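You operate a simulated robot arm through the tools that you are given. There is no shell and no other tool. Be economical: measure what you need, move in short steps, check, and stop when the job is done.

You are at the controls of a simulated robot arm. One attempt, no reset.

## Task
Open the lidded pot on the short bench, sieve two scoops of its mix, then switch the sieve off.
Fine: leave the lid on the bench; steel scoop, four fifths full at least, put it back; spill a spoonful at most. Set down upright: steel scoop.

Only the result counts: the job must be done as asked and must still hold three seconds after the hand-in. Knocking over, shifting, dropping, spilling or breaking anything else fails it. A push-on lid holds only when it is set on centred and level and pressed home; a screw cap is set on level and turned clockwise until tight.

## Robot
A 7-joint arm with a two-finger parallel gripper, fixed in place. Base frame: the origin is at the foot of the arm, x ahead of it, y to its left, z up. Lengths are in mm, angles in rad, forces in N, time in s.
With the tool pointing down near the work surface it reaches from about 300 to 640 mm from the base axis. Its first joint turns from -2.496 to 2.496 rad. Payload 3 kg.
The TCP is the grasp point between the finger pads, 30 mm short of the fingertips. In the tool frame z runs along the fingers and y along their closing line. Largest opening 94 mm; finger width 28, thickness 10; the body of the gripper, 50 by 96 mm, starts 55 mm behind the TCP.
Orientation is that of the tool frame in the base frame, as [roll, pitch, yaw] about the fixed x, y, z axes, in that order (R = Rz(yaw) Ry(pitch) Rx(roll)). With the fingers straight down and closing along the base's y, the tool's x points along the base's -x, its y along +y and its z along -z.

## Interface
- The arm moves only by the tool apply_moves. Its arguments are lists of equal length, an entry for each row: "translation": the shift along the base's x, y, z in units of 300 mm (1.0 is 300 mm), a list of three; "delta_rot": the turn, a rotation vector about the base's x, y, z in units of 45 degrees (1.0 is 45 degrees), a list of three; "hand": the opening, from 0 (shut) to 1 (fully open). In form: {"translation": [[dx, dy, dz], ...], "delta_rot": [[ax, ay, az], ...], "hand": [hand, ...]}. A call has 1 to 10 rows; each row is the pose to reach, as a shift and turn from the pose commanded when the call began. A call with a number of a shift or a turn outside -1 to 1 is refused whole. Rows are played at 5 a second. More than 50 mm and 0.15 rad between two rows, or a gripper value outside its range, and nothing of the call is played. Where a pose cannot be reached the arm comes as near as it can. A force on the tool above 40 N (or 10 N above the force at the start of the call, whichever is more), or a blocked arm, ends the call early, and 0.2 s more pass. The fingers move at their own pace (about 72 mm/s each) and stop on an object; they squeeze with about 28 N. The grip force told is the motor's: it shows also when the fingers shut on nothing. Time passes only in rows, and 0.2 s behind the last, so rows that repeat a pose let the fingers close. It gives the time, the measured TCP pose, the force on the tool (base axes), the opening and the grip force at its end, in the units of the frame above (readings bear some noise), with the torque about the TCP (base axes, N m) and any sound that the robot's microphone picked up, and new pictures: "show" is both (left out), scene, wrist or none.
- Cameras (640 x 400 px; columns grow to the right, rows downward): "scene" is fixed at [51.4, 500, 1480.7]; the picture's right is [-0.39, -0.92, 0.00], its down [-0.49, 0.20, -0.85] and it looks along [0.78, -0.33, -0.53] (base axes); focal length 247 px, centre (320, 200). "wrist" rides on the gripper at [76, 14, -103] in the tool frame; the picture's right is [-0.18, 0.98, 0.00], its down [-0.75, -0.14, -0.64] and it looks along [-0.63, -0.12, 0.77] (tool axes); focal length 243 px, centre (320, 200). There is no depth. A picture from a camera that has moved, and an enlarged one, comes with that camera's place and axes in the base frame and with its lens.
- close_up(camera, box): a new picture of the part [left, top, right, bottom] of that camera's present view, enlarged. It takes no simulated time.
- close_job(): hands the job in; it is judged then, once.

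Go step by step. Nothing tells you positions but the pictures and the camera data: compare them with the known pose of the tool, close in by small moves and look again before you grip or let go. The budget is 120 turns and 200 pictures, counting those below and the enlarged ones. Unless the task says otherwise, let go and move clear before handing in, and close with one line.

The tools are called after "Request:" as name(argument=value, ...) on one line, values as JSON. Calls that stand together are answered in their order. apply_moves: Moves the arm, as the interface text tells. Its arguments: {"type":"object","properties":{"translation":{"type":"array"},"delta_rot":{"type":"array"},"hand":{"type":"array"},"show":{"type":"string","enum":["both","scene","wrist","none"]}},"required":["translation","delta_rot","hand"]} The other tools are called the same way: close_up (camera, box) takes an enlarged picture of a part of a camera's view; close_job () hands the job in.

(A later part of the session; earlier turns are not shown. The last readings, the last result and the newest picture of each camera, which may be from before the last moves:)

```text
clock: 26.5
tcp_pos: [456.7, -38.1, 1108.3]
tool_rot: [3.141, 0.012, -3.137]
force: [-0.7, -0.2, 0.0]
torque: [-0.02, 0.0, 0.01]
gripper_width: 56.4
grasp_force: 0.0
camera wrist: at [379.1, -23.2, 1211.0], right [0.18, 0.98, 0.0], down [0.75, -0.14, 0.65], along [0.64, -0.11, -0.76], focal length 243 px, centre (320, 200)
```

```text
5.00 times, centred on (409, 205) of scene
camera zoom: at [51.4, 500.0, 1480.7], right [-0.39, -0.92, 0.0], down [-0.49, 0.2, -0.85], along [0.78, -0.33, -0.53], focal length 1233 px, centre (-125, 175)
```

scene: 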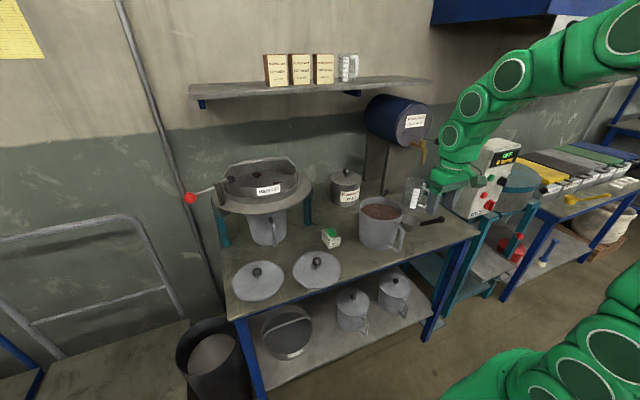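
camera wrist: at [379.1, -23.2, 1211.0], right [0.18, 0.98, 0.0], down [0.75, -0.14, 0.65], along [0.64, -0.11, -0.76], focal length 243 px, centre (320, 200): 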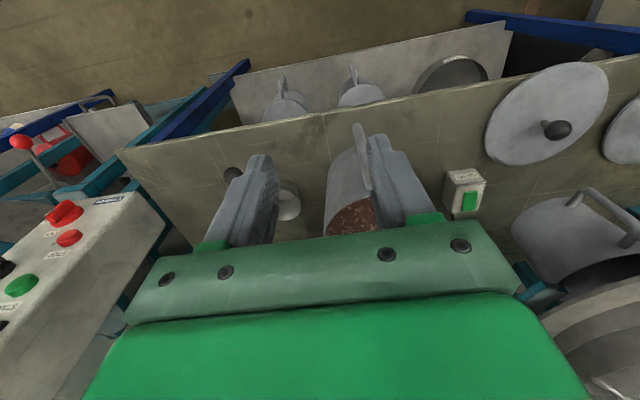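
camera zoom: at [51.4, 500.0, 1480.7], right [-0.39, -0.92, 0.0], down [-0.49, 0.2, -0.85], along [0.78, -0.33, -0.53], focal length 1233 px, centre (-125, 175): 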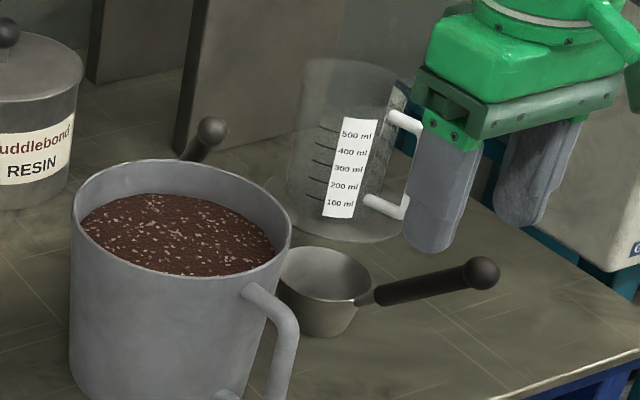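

The mix sits about 30 mm below the rim. I'll move in front of the steel scoop to measure its handle precisely.

Request:
apply_moves(translation=[[-0.03, -0.12, 0], [-0.06, -0.24, 0], [-0.08, -0.36, 0], [-0.08, -0.4, -0.05]], delta_rot=[[0, 0, 0], [0, 0, 0], [0, 0, 0], [0, 0, 0]], hand=[1, 1, 1, 1], show="wrist")

Request:
close_up(camera="wrist", box=[220, 90, 420, 240])

Request:
close_up(camera="scene", box=[391, 195, 455, 235])

```text
clock: 27.5
tcp_pos: [435.7, -159.7, 1091.3]
tool_rot: [3.139, 0.016, -3.137]
force: [0.2, 0.1, -0.6]
torque: [-0.02, -0.01, -0.03]
gripper_width: 94.0
grasp_force: 0.0
camera wrist: at [358.8, -143.6, 1194.8], right [0.18, 0.98, 0.0], down [0.74, -0.14, 0.65], along [0.64, -0.11, -0.76], focal length 243 px, centre (320, 200)
```

wrist: 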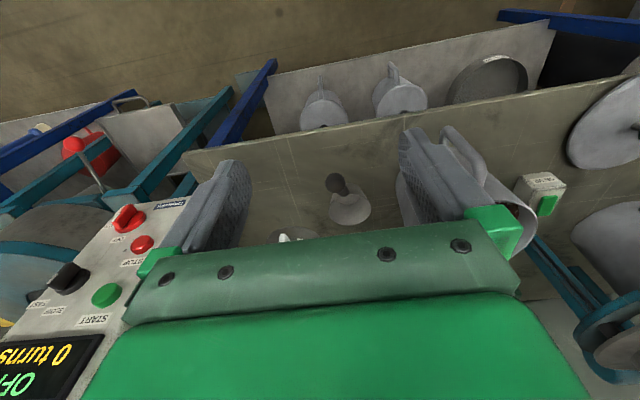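

```text
2.67 times, centred on (320, 165) of wrist
camera zoom: at [358.8, -143.6, 1194.8], right [0.18, 0.98, 0.0], down [0.74, -0.14, 0.65], along [0.64, -0.11, -0.76], focal length 647 px, centre (320, 293)
```

zoom: 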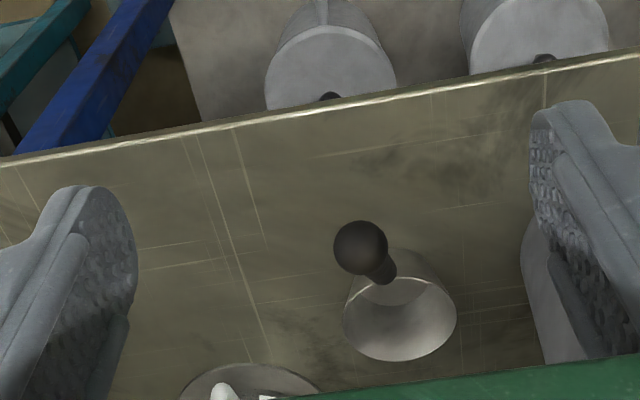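

```text
10.00 times, centred on (423, 215) of scene
camera zoom: at [51.4, 500.0, 1480.7], right [-0.39, -0.92, 0.0], down [-0.49, 0.2, -0.85], along [0.78, -0.33, -0.53], focal length 2466 px, centre (-710, 50)
```

zoom: 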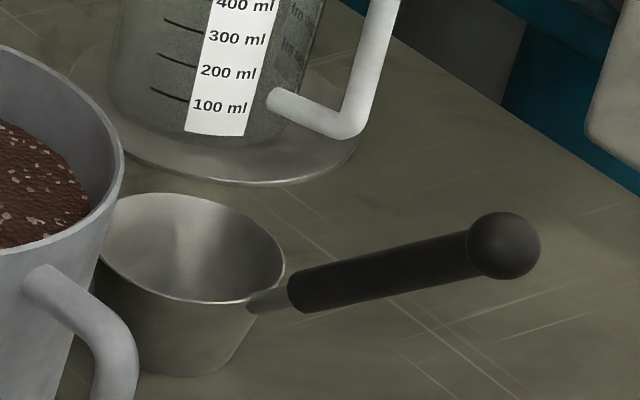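

The scoop's ball is at about (519, -154, 976) and its bowl rim at about (641, -141, 892), with the handle sloping about 45°. To carry the bowl level to the distant sieve I'll grip the handle with the tool leaned about 60° sideways, so first I'll turn to that attitude near pre-grasp.

Request:
apply_moves(translation=[[0.02, 0.03, 0], [0.05, 0.06, 0], [0.08, 0.09, 0], [0.1, 0.12, 0], [0.12, 0.14, 0]], delta_rot=[[-0.14, 0.012, 0.129], [-0.279, 0.025, 0.257], [-0.419, 0.037, 0.386], [-0.558, 0.05, 0.514], [-0.698, 0.062, 0.643]], hand=[1, 1, 1, 1, 1], show="none")

Request:
apply_moves(translation=[[0.02, 0.03, -0.05], [0.05, 0.06, -0.1], [0.08, 0.09, -0.15], [0.1, 0.12, -0.2], [0.12, 0.14, -0.26]], delta_rot=[[-0.14, 0.012, 0.129], [-0.279, 0.025, 0.257], [-0.419, 0.037, 0.386], [-0.558, 0.05, 0.514], [-0.698, 0.062, 0.643]], hand=[1, 1, 1, 1, 1], show="both")

```text
clock: 28.7
tcp_pos: [472.8, -115.9, 1094.4]
tool_rot: [-2.626, -0.167, -2.659]
force: [0.0, 0.3, -0.3]
torque: [0.02, 0.01, 0.04]
gripper_width: 94.0
grasp_force: 0.1
```

```text
clock: 29.9
tcp_pos: [510.5, -73.9, 1015.6]
tool_rot: [-2.205, -0.545, -2.294]
force: [-0.2, -0.3, -0.3]
torque: [0.02, -0.06, 0.0]
gripper_width: 94.3
grasp_force: 0.1
camera wrist: at [415.7, -41.3, 1098.8], right [-0.61, 0.19, -0.77], down [0.27, 0.96, 0.03], along [0.75, -0.19, -0.64], focal length 243 px, centre (320, 200)
```

scene: 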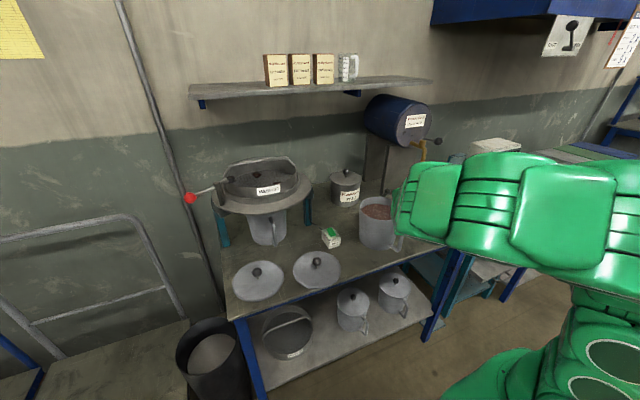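
wrist: 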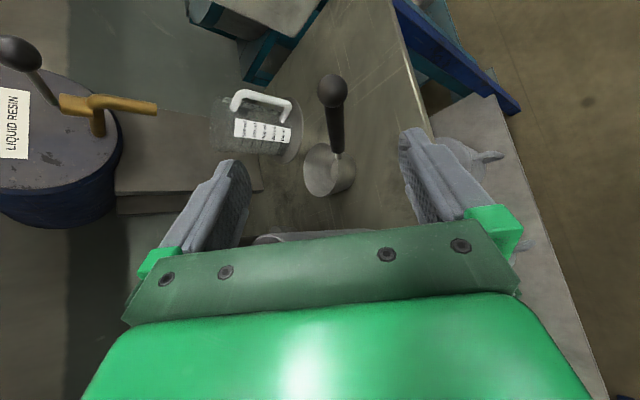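

The tool is at the intended attitude and the ball is where I computed. I'll approach along the tool axis, stopping short to check.

Request:
apply_moves(translation=[[0, 0, -0.06], [0.03, -0.06, -0.1], [0.06, -0.12, -0.14], [0.09, -0.18, -0.18]], delta_rot=[[0, 0, 0], [0, 0, 0], [0, 0, 0], [0, 0, 0]], hand=[0.8, 0.8, 0.8, 0.8], show="both")

Request:
close_up(camera="wrist", box=[220, 60, 420, 210])

```text
clock: 30.9
tcp_pos: [533.2, -128.7, 963.0]
tool_rot: [-2.207, -0.545, -2.299]
force: [-0.2, -0.3, -0.2]
torque: [-0.01, 0.02, -0.01]
gripper_width: 75.2
grasp_force: 0.1
out of reach, approached as far as the arm can: row 1, 2, 3
camera wrist: at [438.4, -95.7, 1045.8], right [-0.6, 0.2, -0.77], down [0.28, 0.96, 0.03], along [0.75, -0.19, -0.63], focal length 243 px, centre (320, 200)
```

scene: 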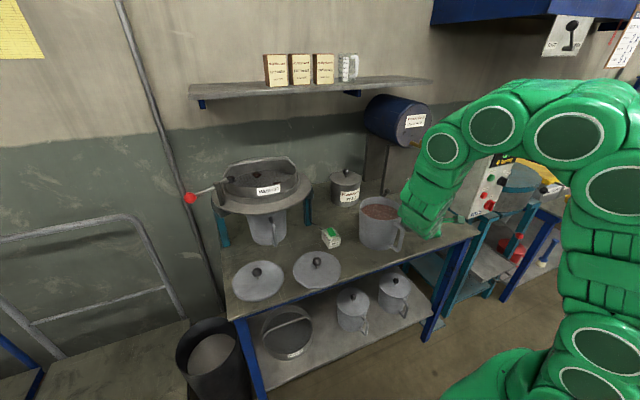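
wrist: 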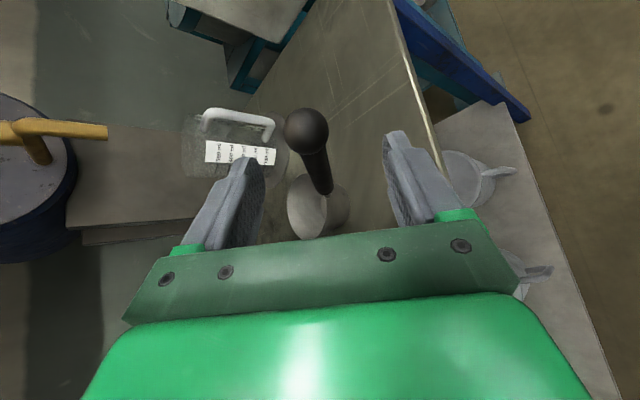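

```text
2.67 times, centred on (320, 135) of wrist
camera zoom: at [438.4, -95.7, 1045.8], right [-0.6, 0.2, -0.77], down [0.28, 0.96, 0.03], along [0.75, -0.19, -0.63], focal length 647 px, centre (320, 373)
```

zoom: 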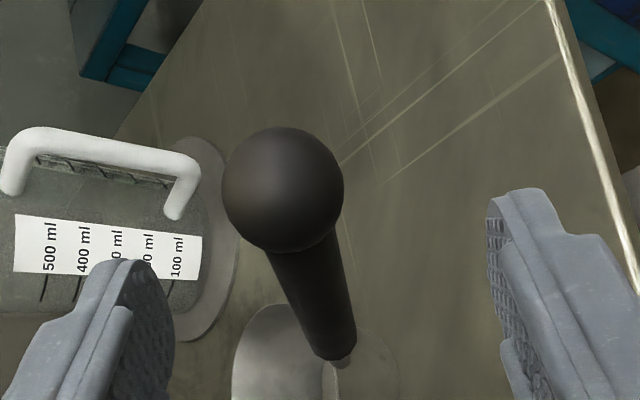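

Request:
apply_moves(translation=[[0.028, -0.03, -0.029], [0.057, -0.061, -0.058], [0.057, -0.061, -0.058]], delta_rot=[[0, 0, 0], [0, 0, 0], [0, 0, 0]], hand=[0.8, 0.8, 0.8], show="wrist")

Request:
close_up(camera="wrist", box=[200, 90, 440, 240])

```text
clock: 31.7
tcp_pos: [550.4, -147.7, 945.6]
tool_rot: [-2.208, -0.544, -2.293]
force: [-0.6, 0.1, 0.5]
torque: [0.0, 0.01, -0.01]
gripper_width: 75.3
grasp_force: 0.0
camera wrist: at [457.0, -115.0, 1028.5], right [-0.6, 0.2, -0.77], down [0.27, 0.96, 0.03], along [0.75, -0.19, -0.63], focal length 243 px, centre (320, 200)
```

wrist: 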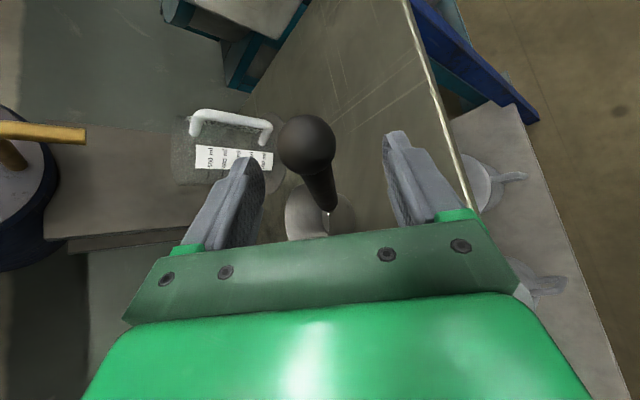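

```text
2.67 times, centred on (320, 165) of wrist
camera zoom: at [457.0, -115.0, 1028.5], right [-0.6, 0.2, -0.77], down [0.27, 0.96, 0.03], along [0.75, -0.19, -0.63], focal length 647 px, centre (320, 293)
```

zoom: 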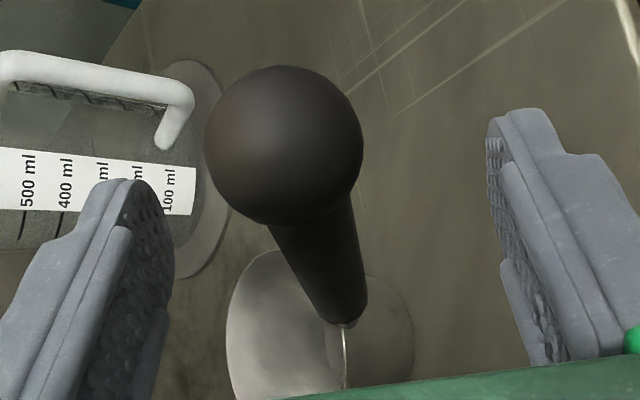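

The handle is centred at the grip point. Closing.

Request:
apply_moves(translation=[[0, 0, 0], [0, 0, 0], [0, 0, 0], [0, 0, 0]], delta_rot=[[0, 0, 0], [0, 0, 0], [0, 0, 0], [0, 0, 0]], hand=[0, 0, 0, 0], show="wrist")

Request:
close_up(camera="wrist", box=[200, 90, 440, 240])

```text
clock: 32.7
tcp_pos: [551.0, -147.6, 946.2]
tool_rot: [-2.206, -0.544, -2.294]
force: [0.7, 1.9, 0.3]
torque: [0.02, -0.01, 0.03]
gripper_width: 20.4
grasp_force: 28.2
camera wrist: at [456.9, -114.9, 1028.6], right [-0.6, 0.2, -0.77], down [0.27, 0.96, 0.03], along [0.75, -0.19, -0.63], focal length 243 px, centre (320, 200)
```

wrist: 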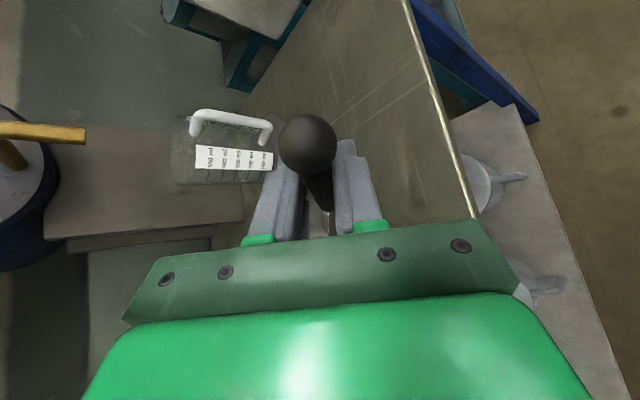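

```text
2.67 times, centred on (320, 165) of wrist
camera zoom: at [456.9, -114.9, 1028.6], right [-0.6, 0.2, -0.77], down [0.27, 0.96, 0.03], along [0.75, -0.19, -0.63], focal length 647 px, centre (320, 293)
```

zoom: 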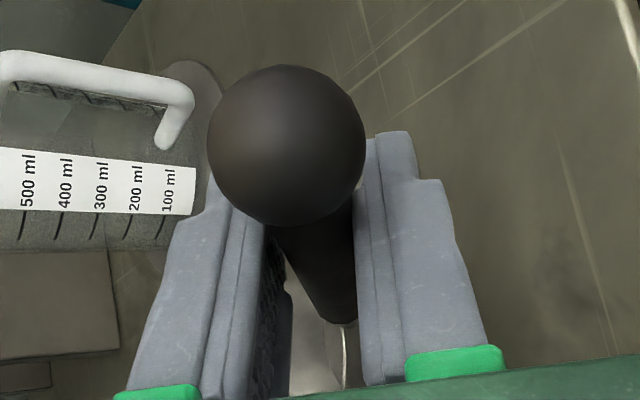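

Gripped at 20.4 mm width. I'll lift gently straight up and check that the scoop stays level.

Request:
apply_moves(translation=[[0, 0, 0.02], [0, 0, 0.06], [0, 0, 0.12], [0, 0, 0.2], [0, 0, 0.28], [0, 0, 0.36], [0, 0, 0.44], [0, 0, 0.52]], delta_rot=[[0, 0, 0], [0, 0, 0], [0, 0, 0], [0, 0, 0], [0, 0, 0], [0, 0, 0], [0, 0, 0], [0, 0, 0]], hand=[0, 0, 0, 0, 0, 0, 0, 0], show="both")

Request:
close_up(camera="scene", box=[345, 120, 505, 240])

```text
clock: 34.5
tcp_pos: [552.4, -145.6, 1101.3]
tool_rot: [-2.208, -0.548, -2.292]
force: [0.9, 0.2, -1.5]
torque: [0.0, 0.1, 0.0]
gripper_width: 20.5
grasp_force: 28.1
camera wrist: at [458.2, -113.1, 1185.2], right [-0.61, 0.2, -0.77], down [0.27, 0.96, 0.03], along [0.75, -0.19, -0.64], focal length 243 px, centre (320, 200)
```

scene: 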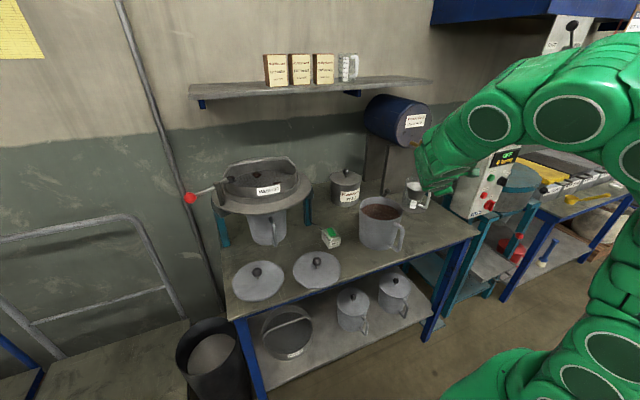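
wrist: 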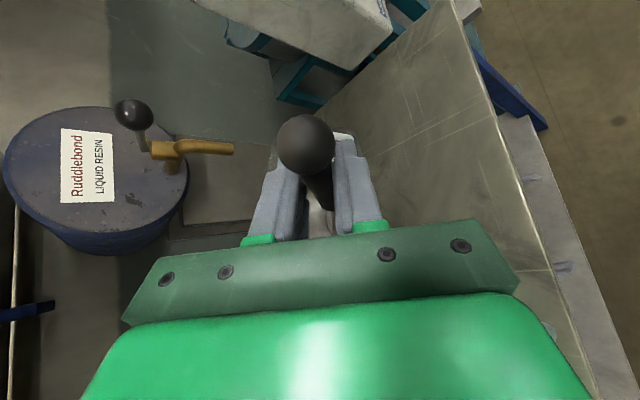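

```text
3.33 times, centred on (425, 180) of scene
camera zoom: at [51.4, 500.0, 1480.7], right [-0.39, -0.92, 0.0], down [-0.49, 0.2, -0.85], along [0.78, -0.33, -0.53], focal length 822 px, centre (-30, 267)
```

zoom: 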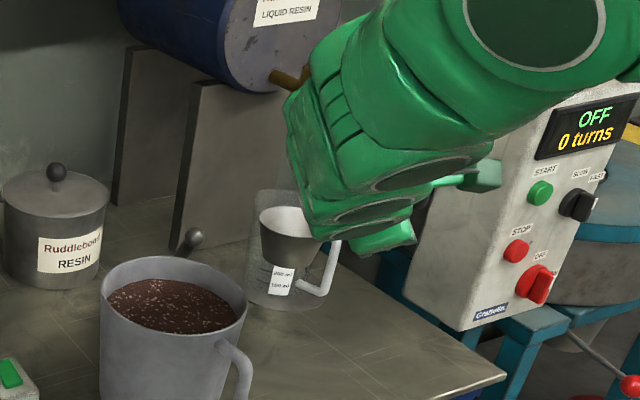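

The scoop is held and hangs level. Before filling it I'll dry-run the carry to the sieve with it empty, to prove reach.

Request:
apply_moves(translation=[[0.05, 0.12, 0.05], [0.1, 0.24, 0.1], [0.15, 0.36, 0.15], [0.2, 0.48, 0.2], [0.25, 0.6, 0.26], [0.29, 0.69, 0.33]], delta_rot=[[0, 0, 0.137], [0, 0, 0.274], [0, 0, 0.411], [0, 0, 0.548], [0, 0, 0.685], [0, 0, 0.822]], hand=[0, 0, 0, 0, 0, 0], show="both")

```text
clock: 35.9
tcp_pos: [638.3, 61.8, 1201.6]
tool_rot: [-2.208, -0.547, -1.648]
force: [-0.4, -0.6, -0.8]
torque: [-0.07, 0.07, -0.01]
gripper_width: 20.3
grasp_force: 28.0
camera wrist: at [545.5, 31.1, 1284.7], right [-0.6, -0.21, -0.77], down [-0.36, 0.93, 0.03], along [0.71, 0.3, -0.64], focal length 243 px, centre (320, 200)
```

scene: 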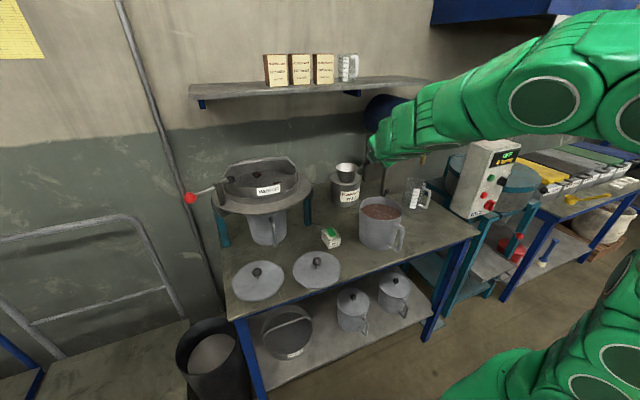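
wrist: 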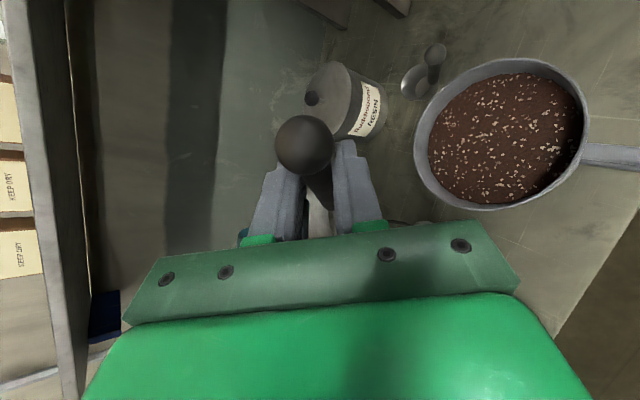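

Request:
apply_moves(translation=[[0.04, 0.12, 0.05], [0.08, 0.24, 0.1], [0.13, 0.36, 0.15], [0.18, 0.48, 0.15]], delta_rot=[[0, 0, 0.13], [0, 0, 0.26], [0, 0, 0.39], [0, 0, 0.52]], hand=[0, 0, 0, 0], show="both")

Request:
close_up(camera="scene", box=[180, 110, 372, 230])

```text
clock: 36.9
tcp_pos: [692.8, 205.1, 1244.6]
tool_rot: [-2.205, -0.545, -1.236]
force: [0.2, 0.0, -1.5]
torque: [-0.07, 0.09, 0.02]
gripper_width: 20.0
grasp_force: 27.9
camera wrist: at [619.8, 139.9, 1327.2], right [-0.47, -0.43, -0.77], down [-0.7, 0.71, 0.03], along [0.53, 0.56, -0.64], focal length 243 px, centre (320, 200)
```

scene: 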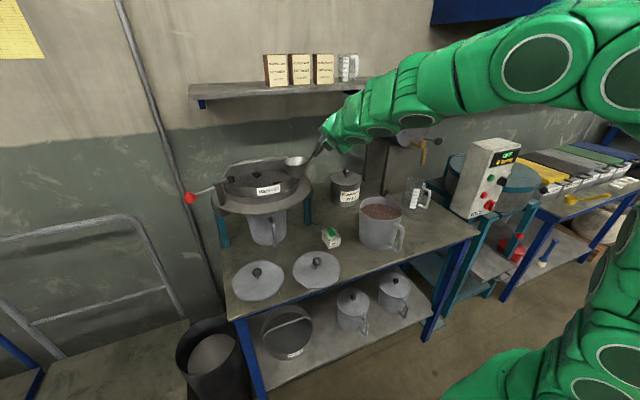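
wrist: 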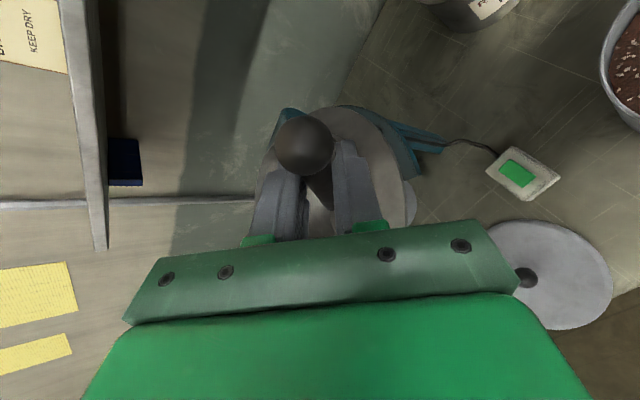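

```text
3.33 times, centred on (276, 170) of scene
camera zoom: at [51.4, 500.0, 1480.7], right [-0.39, -0.92, 0.0], down [-0.49, 0.2, -0.85], along [0.78, -0.33, -0.53], focal length 822 px, centre (467, 300)
```

zoom: 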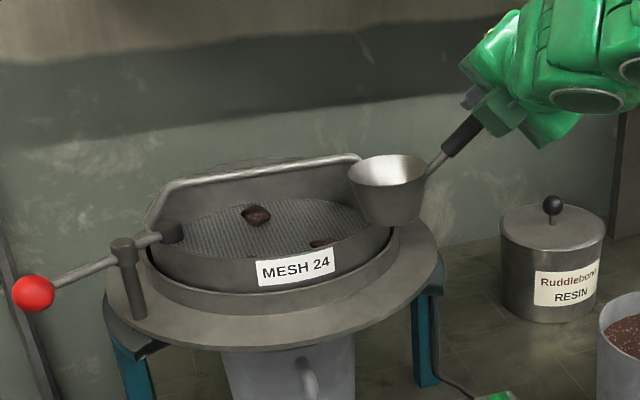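

The dry run works: the bowl is level and near the sieve drum. I estimate the drum centre around (800, 397), rim z ≈ 1130. I'll move the bowl over its near half and look.

Request:
apply_moves(translation=[[0.02, 0.08, 0.03], [0.04, 0.16, 0.03], [0.07, 0.28, 0.03]], delta_rot=[[0, 0, 0], [0, 0, 0], [0, 0, 0]], hand=[0, 0, 0], show="wrist")

Request:
close_up(camera="scene", box=[180, 110, 372, 230])

```text
clock: 37.7
tcp_pos: [714.0, 289.0, 1252.3]
tool_rot: [-2.207, -0.547, -1.239]
force: [0.2, 0.2, -1.4]
torque: [-0.13, 0.08, 0.0]
gripper_width: 20.5
grasp_force: 28.3
camera wrist: at [641.6, 223.5, 1335.2], right [-0.47, -0.43, -0.77], down [-0.7, 0.71, 0.03], along [0.53, 0.56, -0.64], focal length 243 px, centre (320, 200)
```

wrist: 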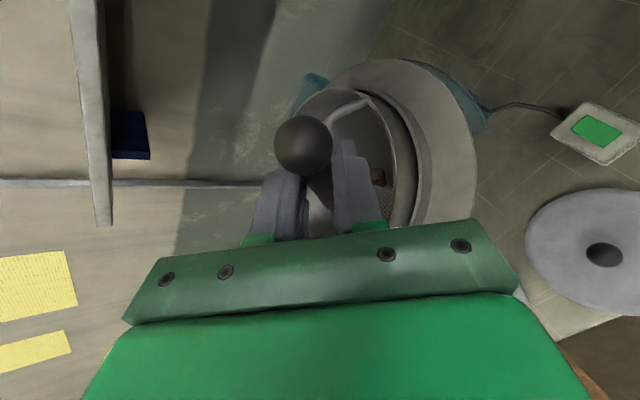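

```text
3.33 times, centred on (276, 170) of scene
camera zoom: at [51.4, 500.0, 1480.7], right [-0.39, -0.92, 0.0], down [-0.49, 0.2, -0.85], along [0.78, -0.33, -0.53], focal length 822 px, centre (467, 300)
```

zoom: 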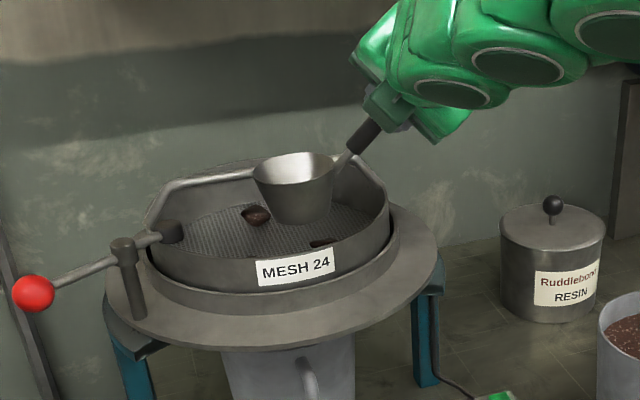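

The bowl sits over the drum's near part. Now a dry run of the tipping roll, first third, watching reach.

Request:
apply_moves(translation=[[0.012, 0.015, 0.01], [0.023, 0.03, 0.015], [0.035, 0.045, 0.02], [0.047, 0.06, 0.02], [0.058, 0.075, 0.02], [0.07, 0.09, 0.02]], delta_rot=[[-0.127, -0.034, 0.108], [-0.253, -0.068, 0.215], [-0.38, -0.102, 0.323], [-0.507, -0.136, 0.431], [-0.633, -0.17, 0.538], [-0.76, -0.204, 0.646]], hand=[0, 0, 0, 0, 0, 0], show="none")

Request:
close_up(camera="scene", box=[180, 110, 372, 230])

```text
clock: 39.1
tcp_pos: [736.7, 316.2, 1258.9]
tool_rot: [-2.63, -1.097, -0.392]
force: [-0.7, 0.0, -0.4]
torque: [-0.02, 0.02, 0.02]
gripper_width: 20.3
grasp_force: 28.1
```

```text
3.33 times, centred on (276, 170) of scene
camera zoom: at [51.4, 500.0, 1480.7], right [-0.39, -0.92, 0.0], down [-0.49, 0.2, -0.85], along [0.78, -0.33, -0.53], focal length 822 px, centre (467, 300)
```

zoom: 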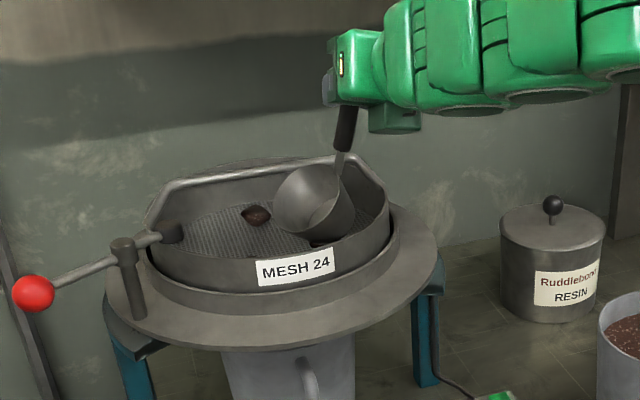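

Request:
apply_moves(translation=[[-0.002, 0.037, 0.002], [-0.004, 0.075, 0.004], [-0.006, 0.112, 0.006], [-0.008, 0.15, 0.008], [-0.01, 0.187, 0.01]], delta_rot=[[-0.131, -0.085, 0.053], [-0.261, -0.17, 0.107], [-0.392, -0.254, 0.16], [-0.522, -0.339, 0.214], [-0.653, -0.424, 0.267]], hand=[0, 0, 0, 0, 0], show="none")

Request:
close_up(camera="scene", box=[180, 110, 372, 230])

```text
clock: 40.3
tcp_pos: [731.8, 371.1, 1260.0]
tool_rot: [2.056, -1.189, 1.329]
force: [0.2, -0.3, -1.4]
torque: [0.03, 0.07, -0.03]
gripper_width: 20.5
grasp_force: 27.8
```

```text
3.33 times, centred on (276, 170) of scene
camera zoom: at [51.4, 500.0, 1480.7], right [-0.39, -0.92, 0.0], down [-0.49, 0.2, -0.85], along [0.78, -0.33, -0.53], focal length 822 px, centre (467, 300)
```

zoom: 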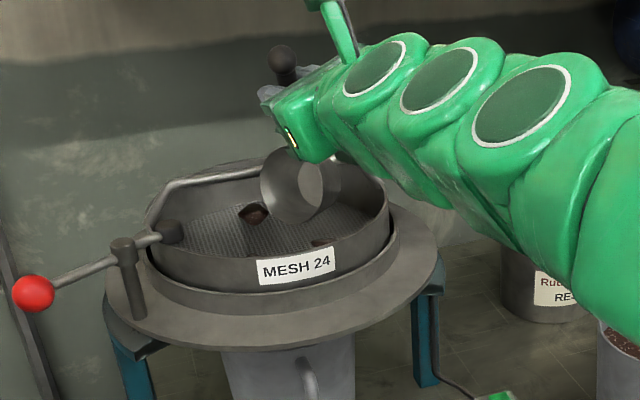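

Request:
apply_moves(translation=[[-0.01, 0.023, -0.015], [-0.021, 0.047, -0.03], [-0.032, 0.07, -0.044], [-0.043, 0.093, -0.058], [-0.053, 0.117, -0.073]], delta_rot=[[-0.096, -0.093, 0.036], [-0.192, -0.185, 0.071], [-0.288, -0.278, 0.107], [-0.384, -0.37, 0.142], [-0.48, -0.463, 0.178]], hand=[0, 0, 0, 0, 0], show="none")

Request:
close_up(camera="scene", box=[180, 110, 372, 230])

```text
clock: 41.5
tcp_pos: [711.8, 382.8, 1264.0]
tool_rot: [1.494, -0.775, 1.976]
force: [-0.3, -0.6, -1.5]
torque: [0.03, 0.12, -0.01]
gripper_width: 20.5
grasp_force: 28.0
out of reach, approached as far as the arm can: row 2, 4, 5
```

```text
3.33 times, centred on (276, 170) of scene
camera zoom: at [51.4, 500.0, 1480.7], right [-0.39, -0.92, 0.0], down [-0.49, 0.2, -0.85], along [0.78, -0.33, -0.53], focal length 822 px, centre (467, 300)
```

zoom: 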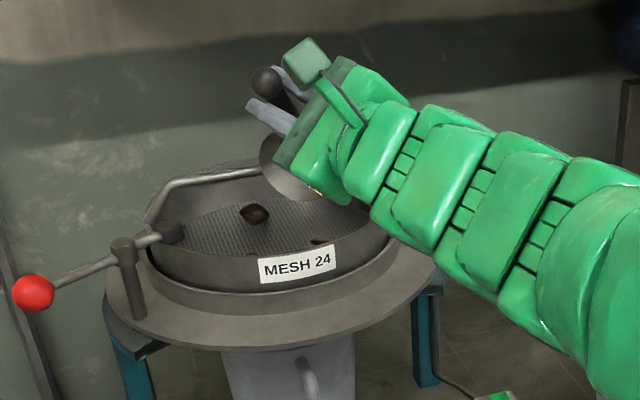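

Tipping to about 96° is reachable over the drum, so the pour works. I'll reverse the roll to the level carry pose.

Request:
apply_moves(translation=[[0.017, -0.01, -0.003], [0.033, -0.02, -0.006], [0.05, -0.03, -0.01], [0.067, -0.039, -0.013]], delta_rot=[[0.119, 0.109, -0.052], [0.238, 0.219, -0.104], [0.356, 0.328, -0.155], [0.475, 0.437, -0.207]], hand=[0, 0, 0, 0], show="none")

Request:
apply_moves(translation=[[0.003, -0.037, 0], [0.006, -0.074, 0], [0.01, -0.11, 0], [0.013, -0.147, 0], [0.016, -0.183, -0.003]], delta_rot=[[0.131, 0.085, -0.053], [0.261, 0.17, -0.107], [0.392, 0.254, -0.16], [0.522, 0.339, -0.214], [0.653, 0.424, -0.267]], hand=[0, 0, 0, 0, 0], show="none")

Request:
apply_moves(translation=[[-0.012, -0.015, 0], [-0.025, -0.03, 0], [-0.037, -0.045, 0], [-0.05, -0.06, 0], [-0.062, -0.075, 0], [-0.075, -0.09, 0]], delta_rot=[[0.127, 0.034, -0.108], [0.253, 0.068, -0.215], [0.38, 0.102, -0.323], [0.507, 0.136, -0.431], [0.633, 0.17, -0.538], [0.76, 0.204, -0.646]], hand=[0, 0, 0, 0, 0, 0], show="none")

Request:
close_up(camera="scene", box=[180, 110, 372, 230])

```text
clock: 42.5
tcp_pos: [730.3, 371.7, 1257.4]
tool_rot: [2.015, -1.183, 1.338]
force: [0.0, 0.5, -0.4]
torque: [0.02, 0.07, -0.03]
gripper_width: 20.4
grasp_force: 27.1
```

```text
clock: 43.7
tcp_pos: [737.1, 317.1, 1257.6]
tool_rot: [-2.661, -1.101, -0.385]
force: [2.4, 0.6, 1.7]
torque: [0.01, -0.28, -0.07]
gripper_width: 20.3
grasp_force: 27.6
```

```text
clock: 45.1
tcp_pos: [716.1, 289.1, 1255.5]
tool_rot: [-2.237, -0.554, -1.239]
force: [-0.4, -0.3, -1.2]
torque: [-0.08, 0.06, 0.0]
gripper_width: 20.5
grasp_force: 27.9
```

```text
3.33 times, centred on (276, 170) of scene
camera zoom: at [51.4, 500.0, 1480.7], right [-0.39, -0.92, 0.0], down [-0.49, 0.2, -0.85], along [0.78, -0.33, -0.53], focal length 822 px, centre (467, 300)
```

zoom: 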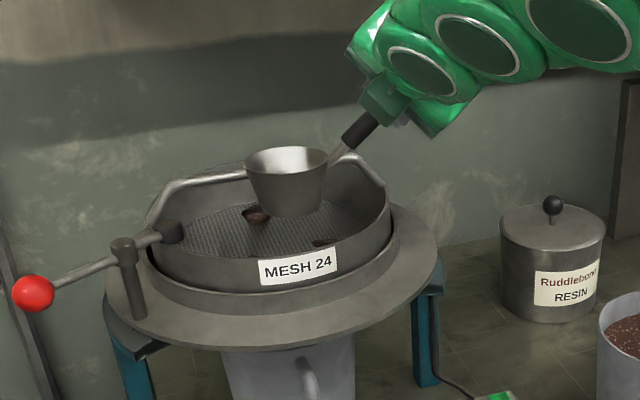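

A slight force showed on the return, so the bowl may have brushed the drum. I'll look closely at the drum and the scoop's level.

Request:
close_up(camera="scene", box=[240, 120, 304, 180])

Request:
close_up(camera="scene", box=[180, 130, 340, 230])

```text
6.67 times, centred on (272, 150) of scene
camera zoom: at [51.4, 500.0, 1480.7], right [-0.39, -0.92, 0.0], down [-0.49, 0.2, -0.85], along [0.78, -0.33, -0.53], focal length 1644 px, centre (640, 533)
```

zoom: 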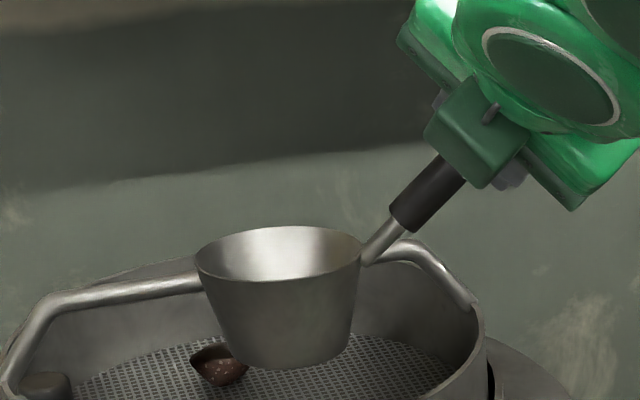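

```text
4.00 times, centred on (260, 180) of scene
camera zoom: at [51.4, 500.0, 1480.7], right [-0.39, -0.92, 0.0], down [-0.49, 0.2, -0.85], along [0.78, -0.33, -0.53], focal length 986 px, centre (560, 280)
```

zoom: 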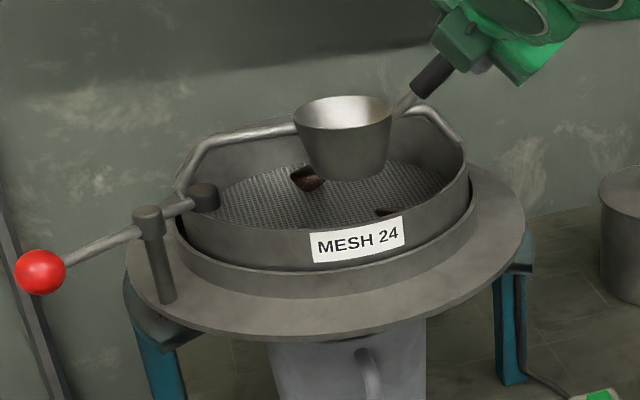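

The drum only turned by a hair and the scoop is level. Now back over the pot.

Request:
apply_moves(translation=[[-0.04, -0.13, 0.02], [-0.09, -0.26, 0.0], [-0.14, -0.4, -0.06], [-0.2, -0.53, -0.12], [-0.253, -0.663, -0.18]], delta_rot=[[0, 0, -0.153], [0, 0, -0.306], [0, 0, -0.458], [0, 0, -0.611], [0, 0, -0.764]], hand=[0, 0, 0, 0, 0], show="none")

Request:
apply_moves(translation=[[-0.067, -0.07, -0.04], [-0.133, -0.14, -0.08], [-0.2, -0.21, -0.12], [-0.267, -0.283, -0.16]], delta_rot=[[0, 0, -0.145], [0, 0, -0.29], [0, 0, -0.434], [0, 0, -0.579]], hand=[0, 0, 0, 0], show="both")

Request:
close_up(camera="scene", box=[340, 140, 468, 240])

```text
clock: 46.3
tcp_pos: [640.6, 91.9, 1200.7]
tool_rot: [-2.237, -0.555, -1.838]
force: [0.0, -0.4, -2.3]
torque: [-0.06, 0.12, 0.02]
gripper_width: 20.4
grasp_force: 28.3
```

```text
clock: 47.3
tcp_pos: [557.9, 5.6, 1154.0]
tool_rot: [-2.237, -0.552, -2.293]
force: [0.1, 0.1, -1.3]
torque: [0.0, 0.13, 0.01]
gripper_width: 20.2
grasp_force: 28.2
camera wrist: at [466.6, 38.7, 1239.0], right [-0.62, 0.21, -0.75], down [0.29, 0.96, 0.04], along [0.73, -0.19, -0.66], focal length 243 px, centre (320, 200)
```

scene: 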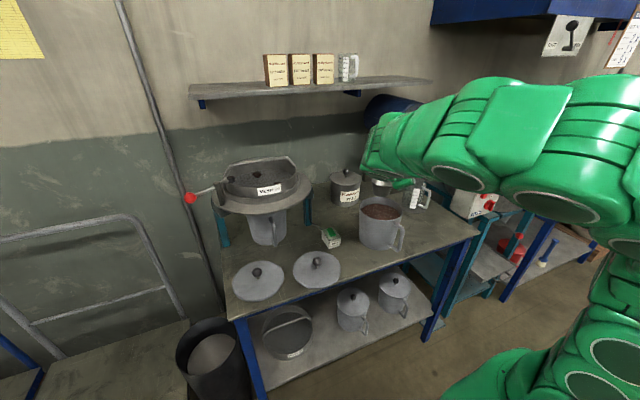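
wrist: 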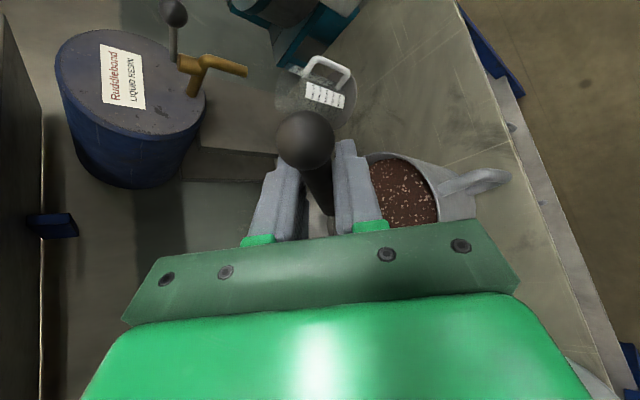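

```text
4.00 times, centred on (404, 190) of scene
camera zoom: at [51.4, 500.0, 1480.7], right [-0.39, -0.92, 0.0], down [-0.49, 0.2, -0.85], along [0.78, -0.33, -0.53], focal length 986 px, centre (-16, 240)
```

zoom: 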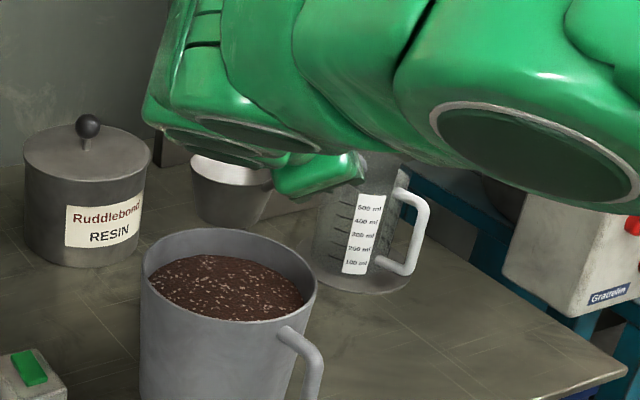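

Pot centre is at about (642, 12) with its rim near z 988. I'll tilt the scoop 45° forward above the near half of the pot.

Request:
apply_moves(translation=[[0.026, 0.001, 0], [0.052, 0.002, 0], [0.078, 0.004, 0], [0.105, 0.005, 0], [0.13, 0.006, -0.02], [0.157, 0.008, -0.04]], delta_rot=[[-0.017, 0.166, 0], [-0.035, 0.331, 0], [-0.052, 0.497, 0], [-0.07, 0.663, 0], [-0.087, 0.829, 0], [-0.105, 0.995, 0]], hand=[0, 0, 0, 0, 0, 0], show="wrist")

Request:
close_up(camera="scene", box=[340, 140, 468, 240])

```text
clock: 48.7
tcp_pos: [605.4, 9.0, 1140.8]
tool_rot: [3.071, -0.953, -1.585]
force: [0.1, -0.5, -0.8]
torque: [-0.03, -0.02, 0.0]
gripper_width: 20.7
grasp_force: 27.7
camera wrist: at [599.5, 50.2, 1264.6], right [-0.98, 0.18, -0.11], down [0.2, 0.95, -0.25], along [0.06, -0.26, -0.96], focal length 243 px, centre (320, 200)
```

wrist: 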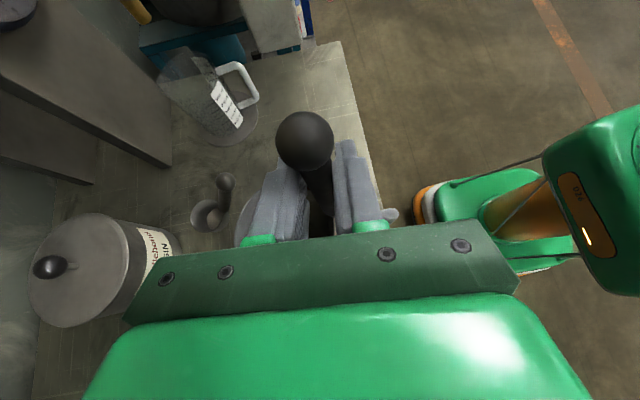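

```text
4.00 times, centred on (404, 190) of scene
camera zoom: at [51.4, 500.0, 1480.7], right [-0.39, -0.92, 0.0], down [-0.49, 0.2, -0.85], along [0.78, -0.33, -0.53], focal length 986 px, centre (-16, 240)
```

zoom: 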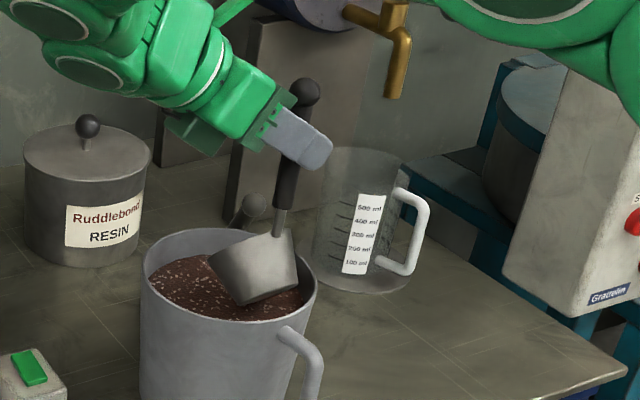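

The tilted bowl hangs properly inside the pot's rim line. I'll plunge slowly into the mix.

Request:
apply_moves(translation=[[0, 0.01, -0.06], [0, 0.015, -0.12], [0, 0.018, -0.18], [0, 0.018, -0.24], [0, 0.018, -0.3]], delta_rot=[[0, 0, 0], [0, 0, 0], [0, 0, 0], [0, 0, 0], [0, 0, 0]], hand=[0, 0, 0, 0, 0], show="none")

Request:
close_up(camera="scene", box=[340, 140, 468, 240])

```text
clock: 49.9
tcp_pos: [605.9, 14.8, 1051.1]
tool_rot: [3.073, -0.951, -1.586]
force: [-0.9, -0.5, -1.3]
torque: [-0.02, -0.02, -0.05]
gripper_width: 20.4
grasp_force: 27.6
```

```text
4.00 times, centred on (404, 190) of scene
camera zoom: at [51.4, 500.0, 1480.7], right [-0.39, -0.92, 0.0], down [-0.49, 0.2, -0.85], along [0.78, -0.33, -0.53], focal length 986 px, centre (-16, 240)
```

zoom: 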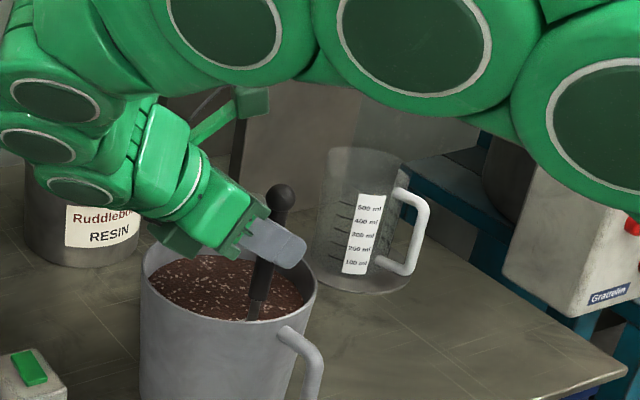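

The bowl slid in without resistance. Now I'll sweep forward, level out and lift.

Request:
apply_moves(translation=[[0.027, 0.003, -0.017], [0.04, 0.003, -0.033], [0.013, 0, -0.043], [-0.02, 0, -0.05], [-0.043, -0.003, -0.047], [-0.07, -0.007, -0.03], [-0.07, -0.007, 0.0]], delta_rot=[[0.017, -0.166, 0], [0.035, -0.332, 0], [0.052, -0.497, 0], [0.07, -0.663, 0], [0.087, -0.829, 0], [0.105, -0.995, 0], [0.105, -0.995, 0]], hand=[0, 0, 0, 0, 0, 0, 0], show="none")

Request:
close_up(camera="scene", box=[340, 140, 468, 240])

```text
clock: 51.5
tcp_pos: [585.2, 11.8, 1052.2]
tool_rot: [-2.236, -0.553, -2.293]
force: [0.5, -1.0, -2.2]
torque: [-0.02, 0.24, 0.0]
gripper_width: 20.5
grasp_force: 28.0
```

```text
4.00 times, centred on (404, 190) of scene
camera zoom: at [51.4, 500.0, 1480.7], right [-0.39, -0.92, 0.0], down [-0.49, 0.2, -0.85], along [0.78, -0.33, -0.53], focal length 986 px, centre (-16, 240)
```

zoom: 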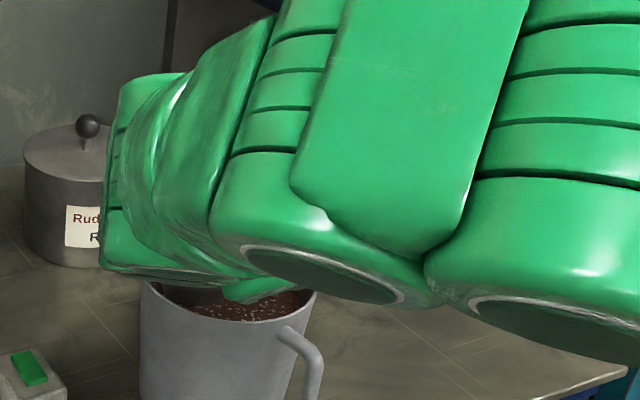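

Smooth, with no abnormal force and some added load. I'll rise straight up and inspect the bowl's fill.

Request:
apply_moves(translation=[[0, 0, 0.04], [0, 0, 0.1], [0, 0, 0.18], [0, 0, 0.26], [0, 0, 0.34], [0, 0, 0.42]], delta_rot=[[0, 0, 0], [0, 0, 0], [0, 0, 0], [0, 0, 0], [0, 0, 0], [0, 0, 0]], hand=[0, 0, 0, 0, 0, 0], show="wrist")

Request:
close_up(camera="scene", box=[340, 140, 468, 240])

```text
clock: 52.9
tcp_pos: [585.3, 13.8, 1179.0]
tool_rot: [-2.239, -0.553, -2.292]
force: [0.1, -0.2, -3.0]
torque: [-0.03, 0.28, 0.0]
gripper_width: 20.5
grasp_force: 28.2
camera wrist: at [493.3, 47.1, 1264.6], right [-0.62, 0.21, -0.75], down [0.29, 0.96, 0.04], along [0.73, -0.19, -0.66], focal length 243 px, centre (320, 200)
```

wrist: 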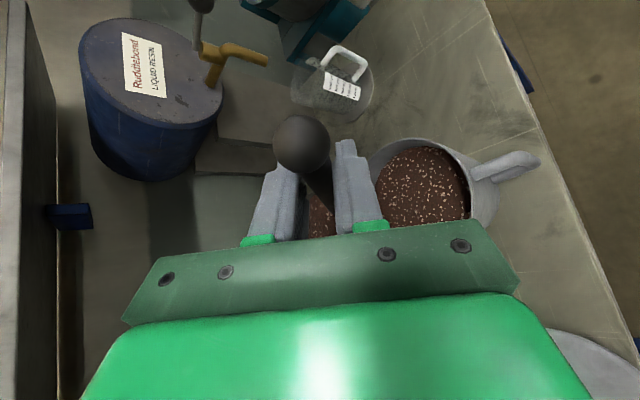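

```text
4.00 times, centred on (404, 190) of scene
camera zoom: at [51.4, 500.0, 1480.7], right [-0.39, -0.92, 0.0], down [-0.49, 0.2, -0.85], along [0.78, -0.33, -0.53], focal length 986 px, centre (-16, 240)
```

zoom: 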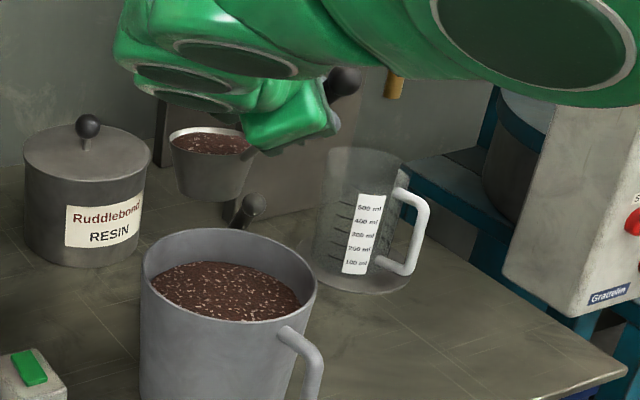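

Request:
close_up(camera="scene", box=[368, 160, 408, 195])

```text
11.43 times, centred on (388, 178) of scene
camera zoom: at [51.4, 500.0, 1480.7], right [-0.39, -0.92, 0.0], down [-0.49, 0.2, -0.85], along [0.78, -0.33, -0.53], focal length 2818 px, centre (-457, 457)
```

zoom: 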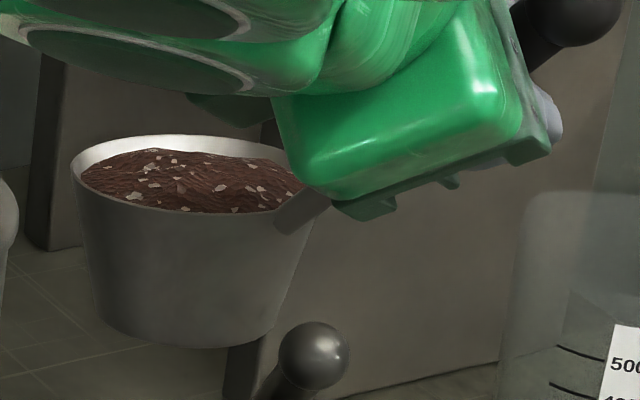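

The scoop is well filled (nearly to the rim) and level. Carrying it slowly to the sieve.

Request:
apply_moves(translation=[[0.02, 0.03, 0.02], [0.06, 0.08, 0.04], [0.1, 0.14, 0.07], [0.14, 0.2, 0.1], [0.17, 0.24, 0.12], [0.183, 0.26, 0.12]], delta_rot=[[0, 0, 0.06], [0, 0, 0.17], [0, 0, 0.3], [0, 0, 0.43], [0, 0, 0.53], [0, 0, 0.579]], hand=[0, 0, 0, 0, 0, 0], show="none")

Request:
apply_moves(translation=[[0.02, 0.05, 0.05], [0.05, 0.13, 0.1], [0.09, 0.23, 0.15], [0.13, 0.33, 0.18], [0.17, 0.43, 0.2], [0.21, 0.53, 0.2], [0.24, 0.61, 0.2], [0.253, 0.657, 0.2]], delta_rot=[[0, 0, 0.06], [0, 0, 0.15], [0, 0, 0.27], [0, 0, 0.39], [0, 0, 0.51], [0, 0, 0.63], [0, 0, 0.72], [0, 0, 0.764]], hand=[0, 0, 0, 0, 0, 0, 0, 0], show="none")

Request:
close_up(camera="scene", box=[180, 110, 372, 230])

```text
clock: 54.3
tcp_pos: [639.2, 91.9, 1216.3]
tool_rot: [-2.238, -0.556, -1.833]
force: [0.5, 0.0, -3.4]
torque: [-0.12, 0.24, -0.02]
gripper_width: 20.4
grasp_force: 27.8
```

```text
clock: 56.1
tcp_pos: [716.7, 288.7, 1273.9]
tool_rot: [-2.239, -0.557, -1.237]
force: [0.1, -1.1, -3.1]
torque: [-0.24, 0.12, -0.03]
gripper_width: 20.5
grasp_force: 27.9
```

```text
3.33 times, centred on (276, 170) of scene
camera zoom: at [51.4, 500.0, 1480.7], right [-0.39, -0.92, 0.0], down [-0.49, 0.2, -0.85], along [0.78, -0.33, -0.53], focal length 822 px, centre (467, 300)
```

zoom: 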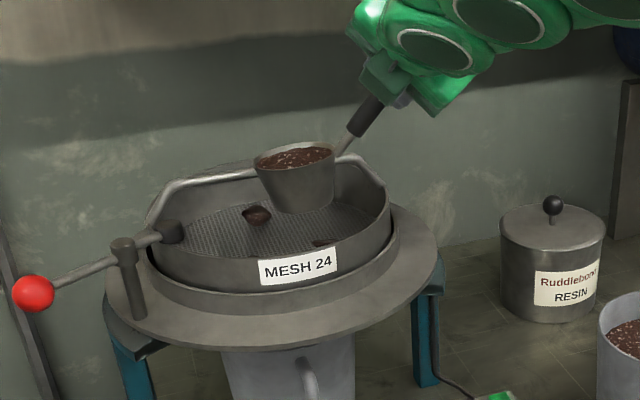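

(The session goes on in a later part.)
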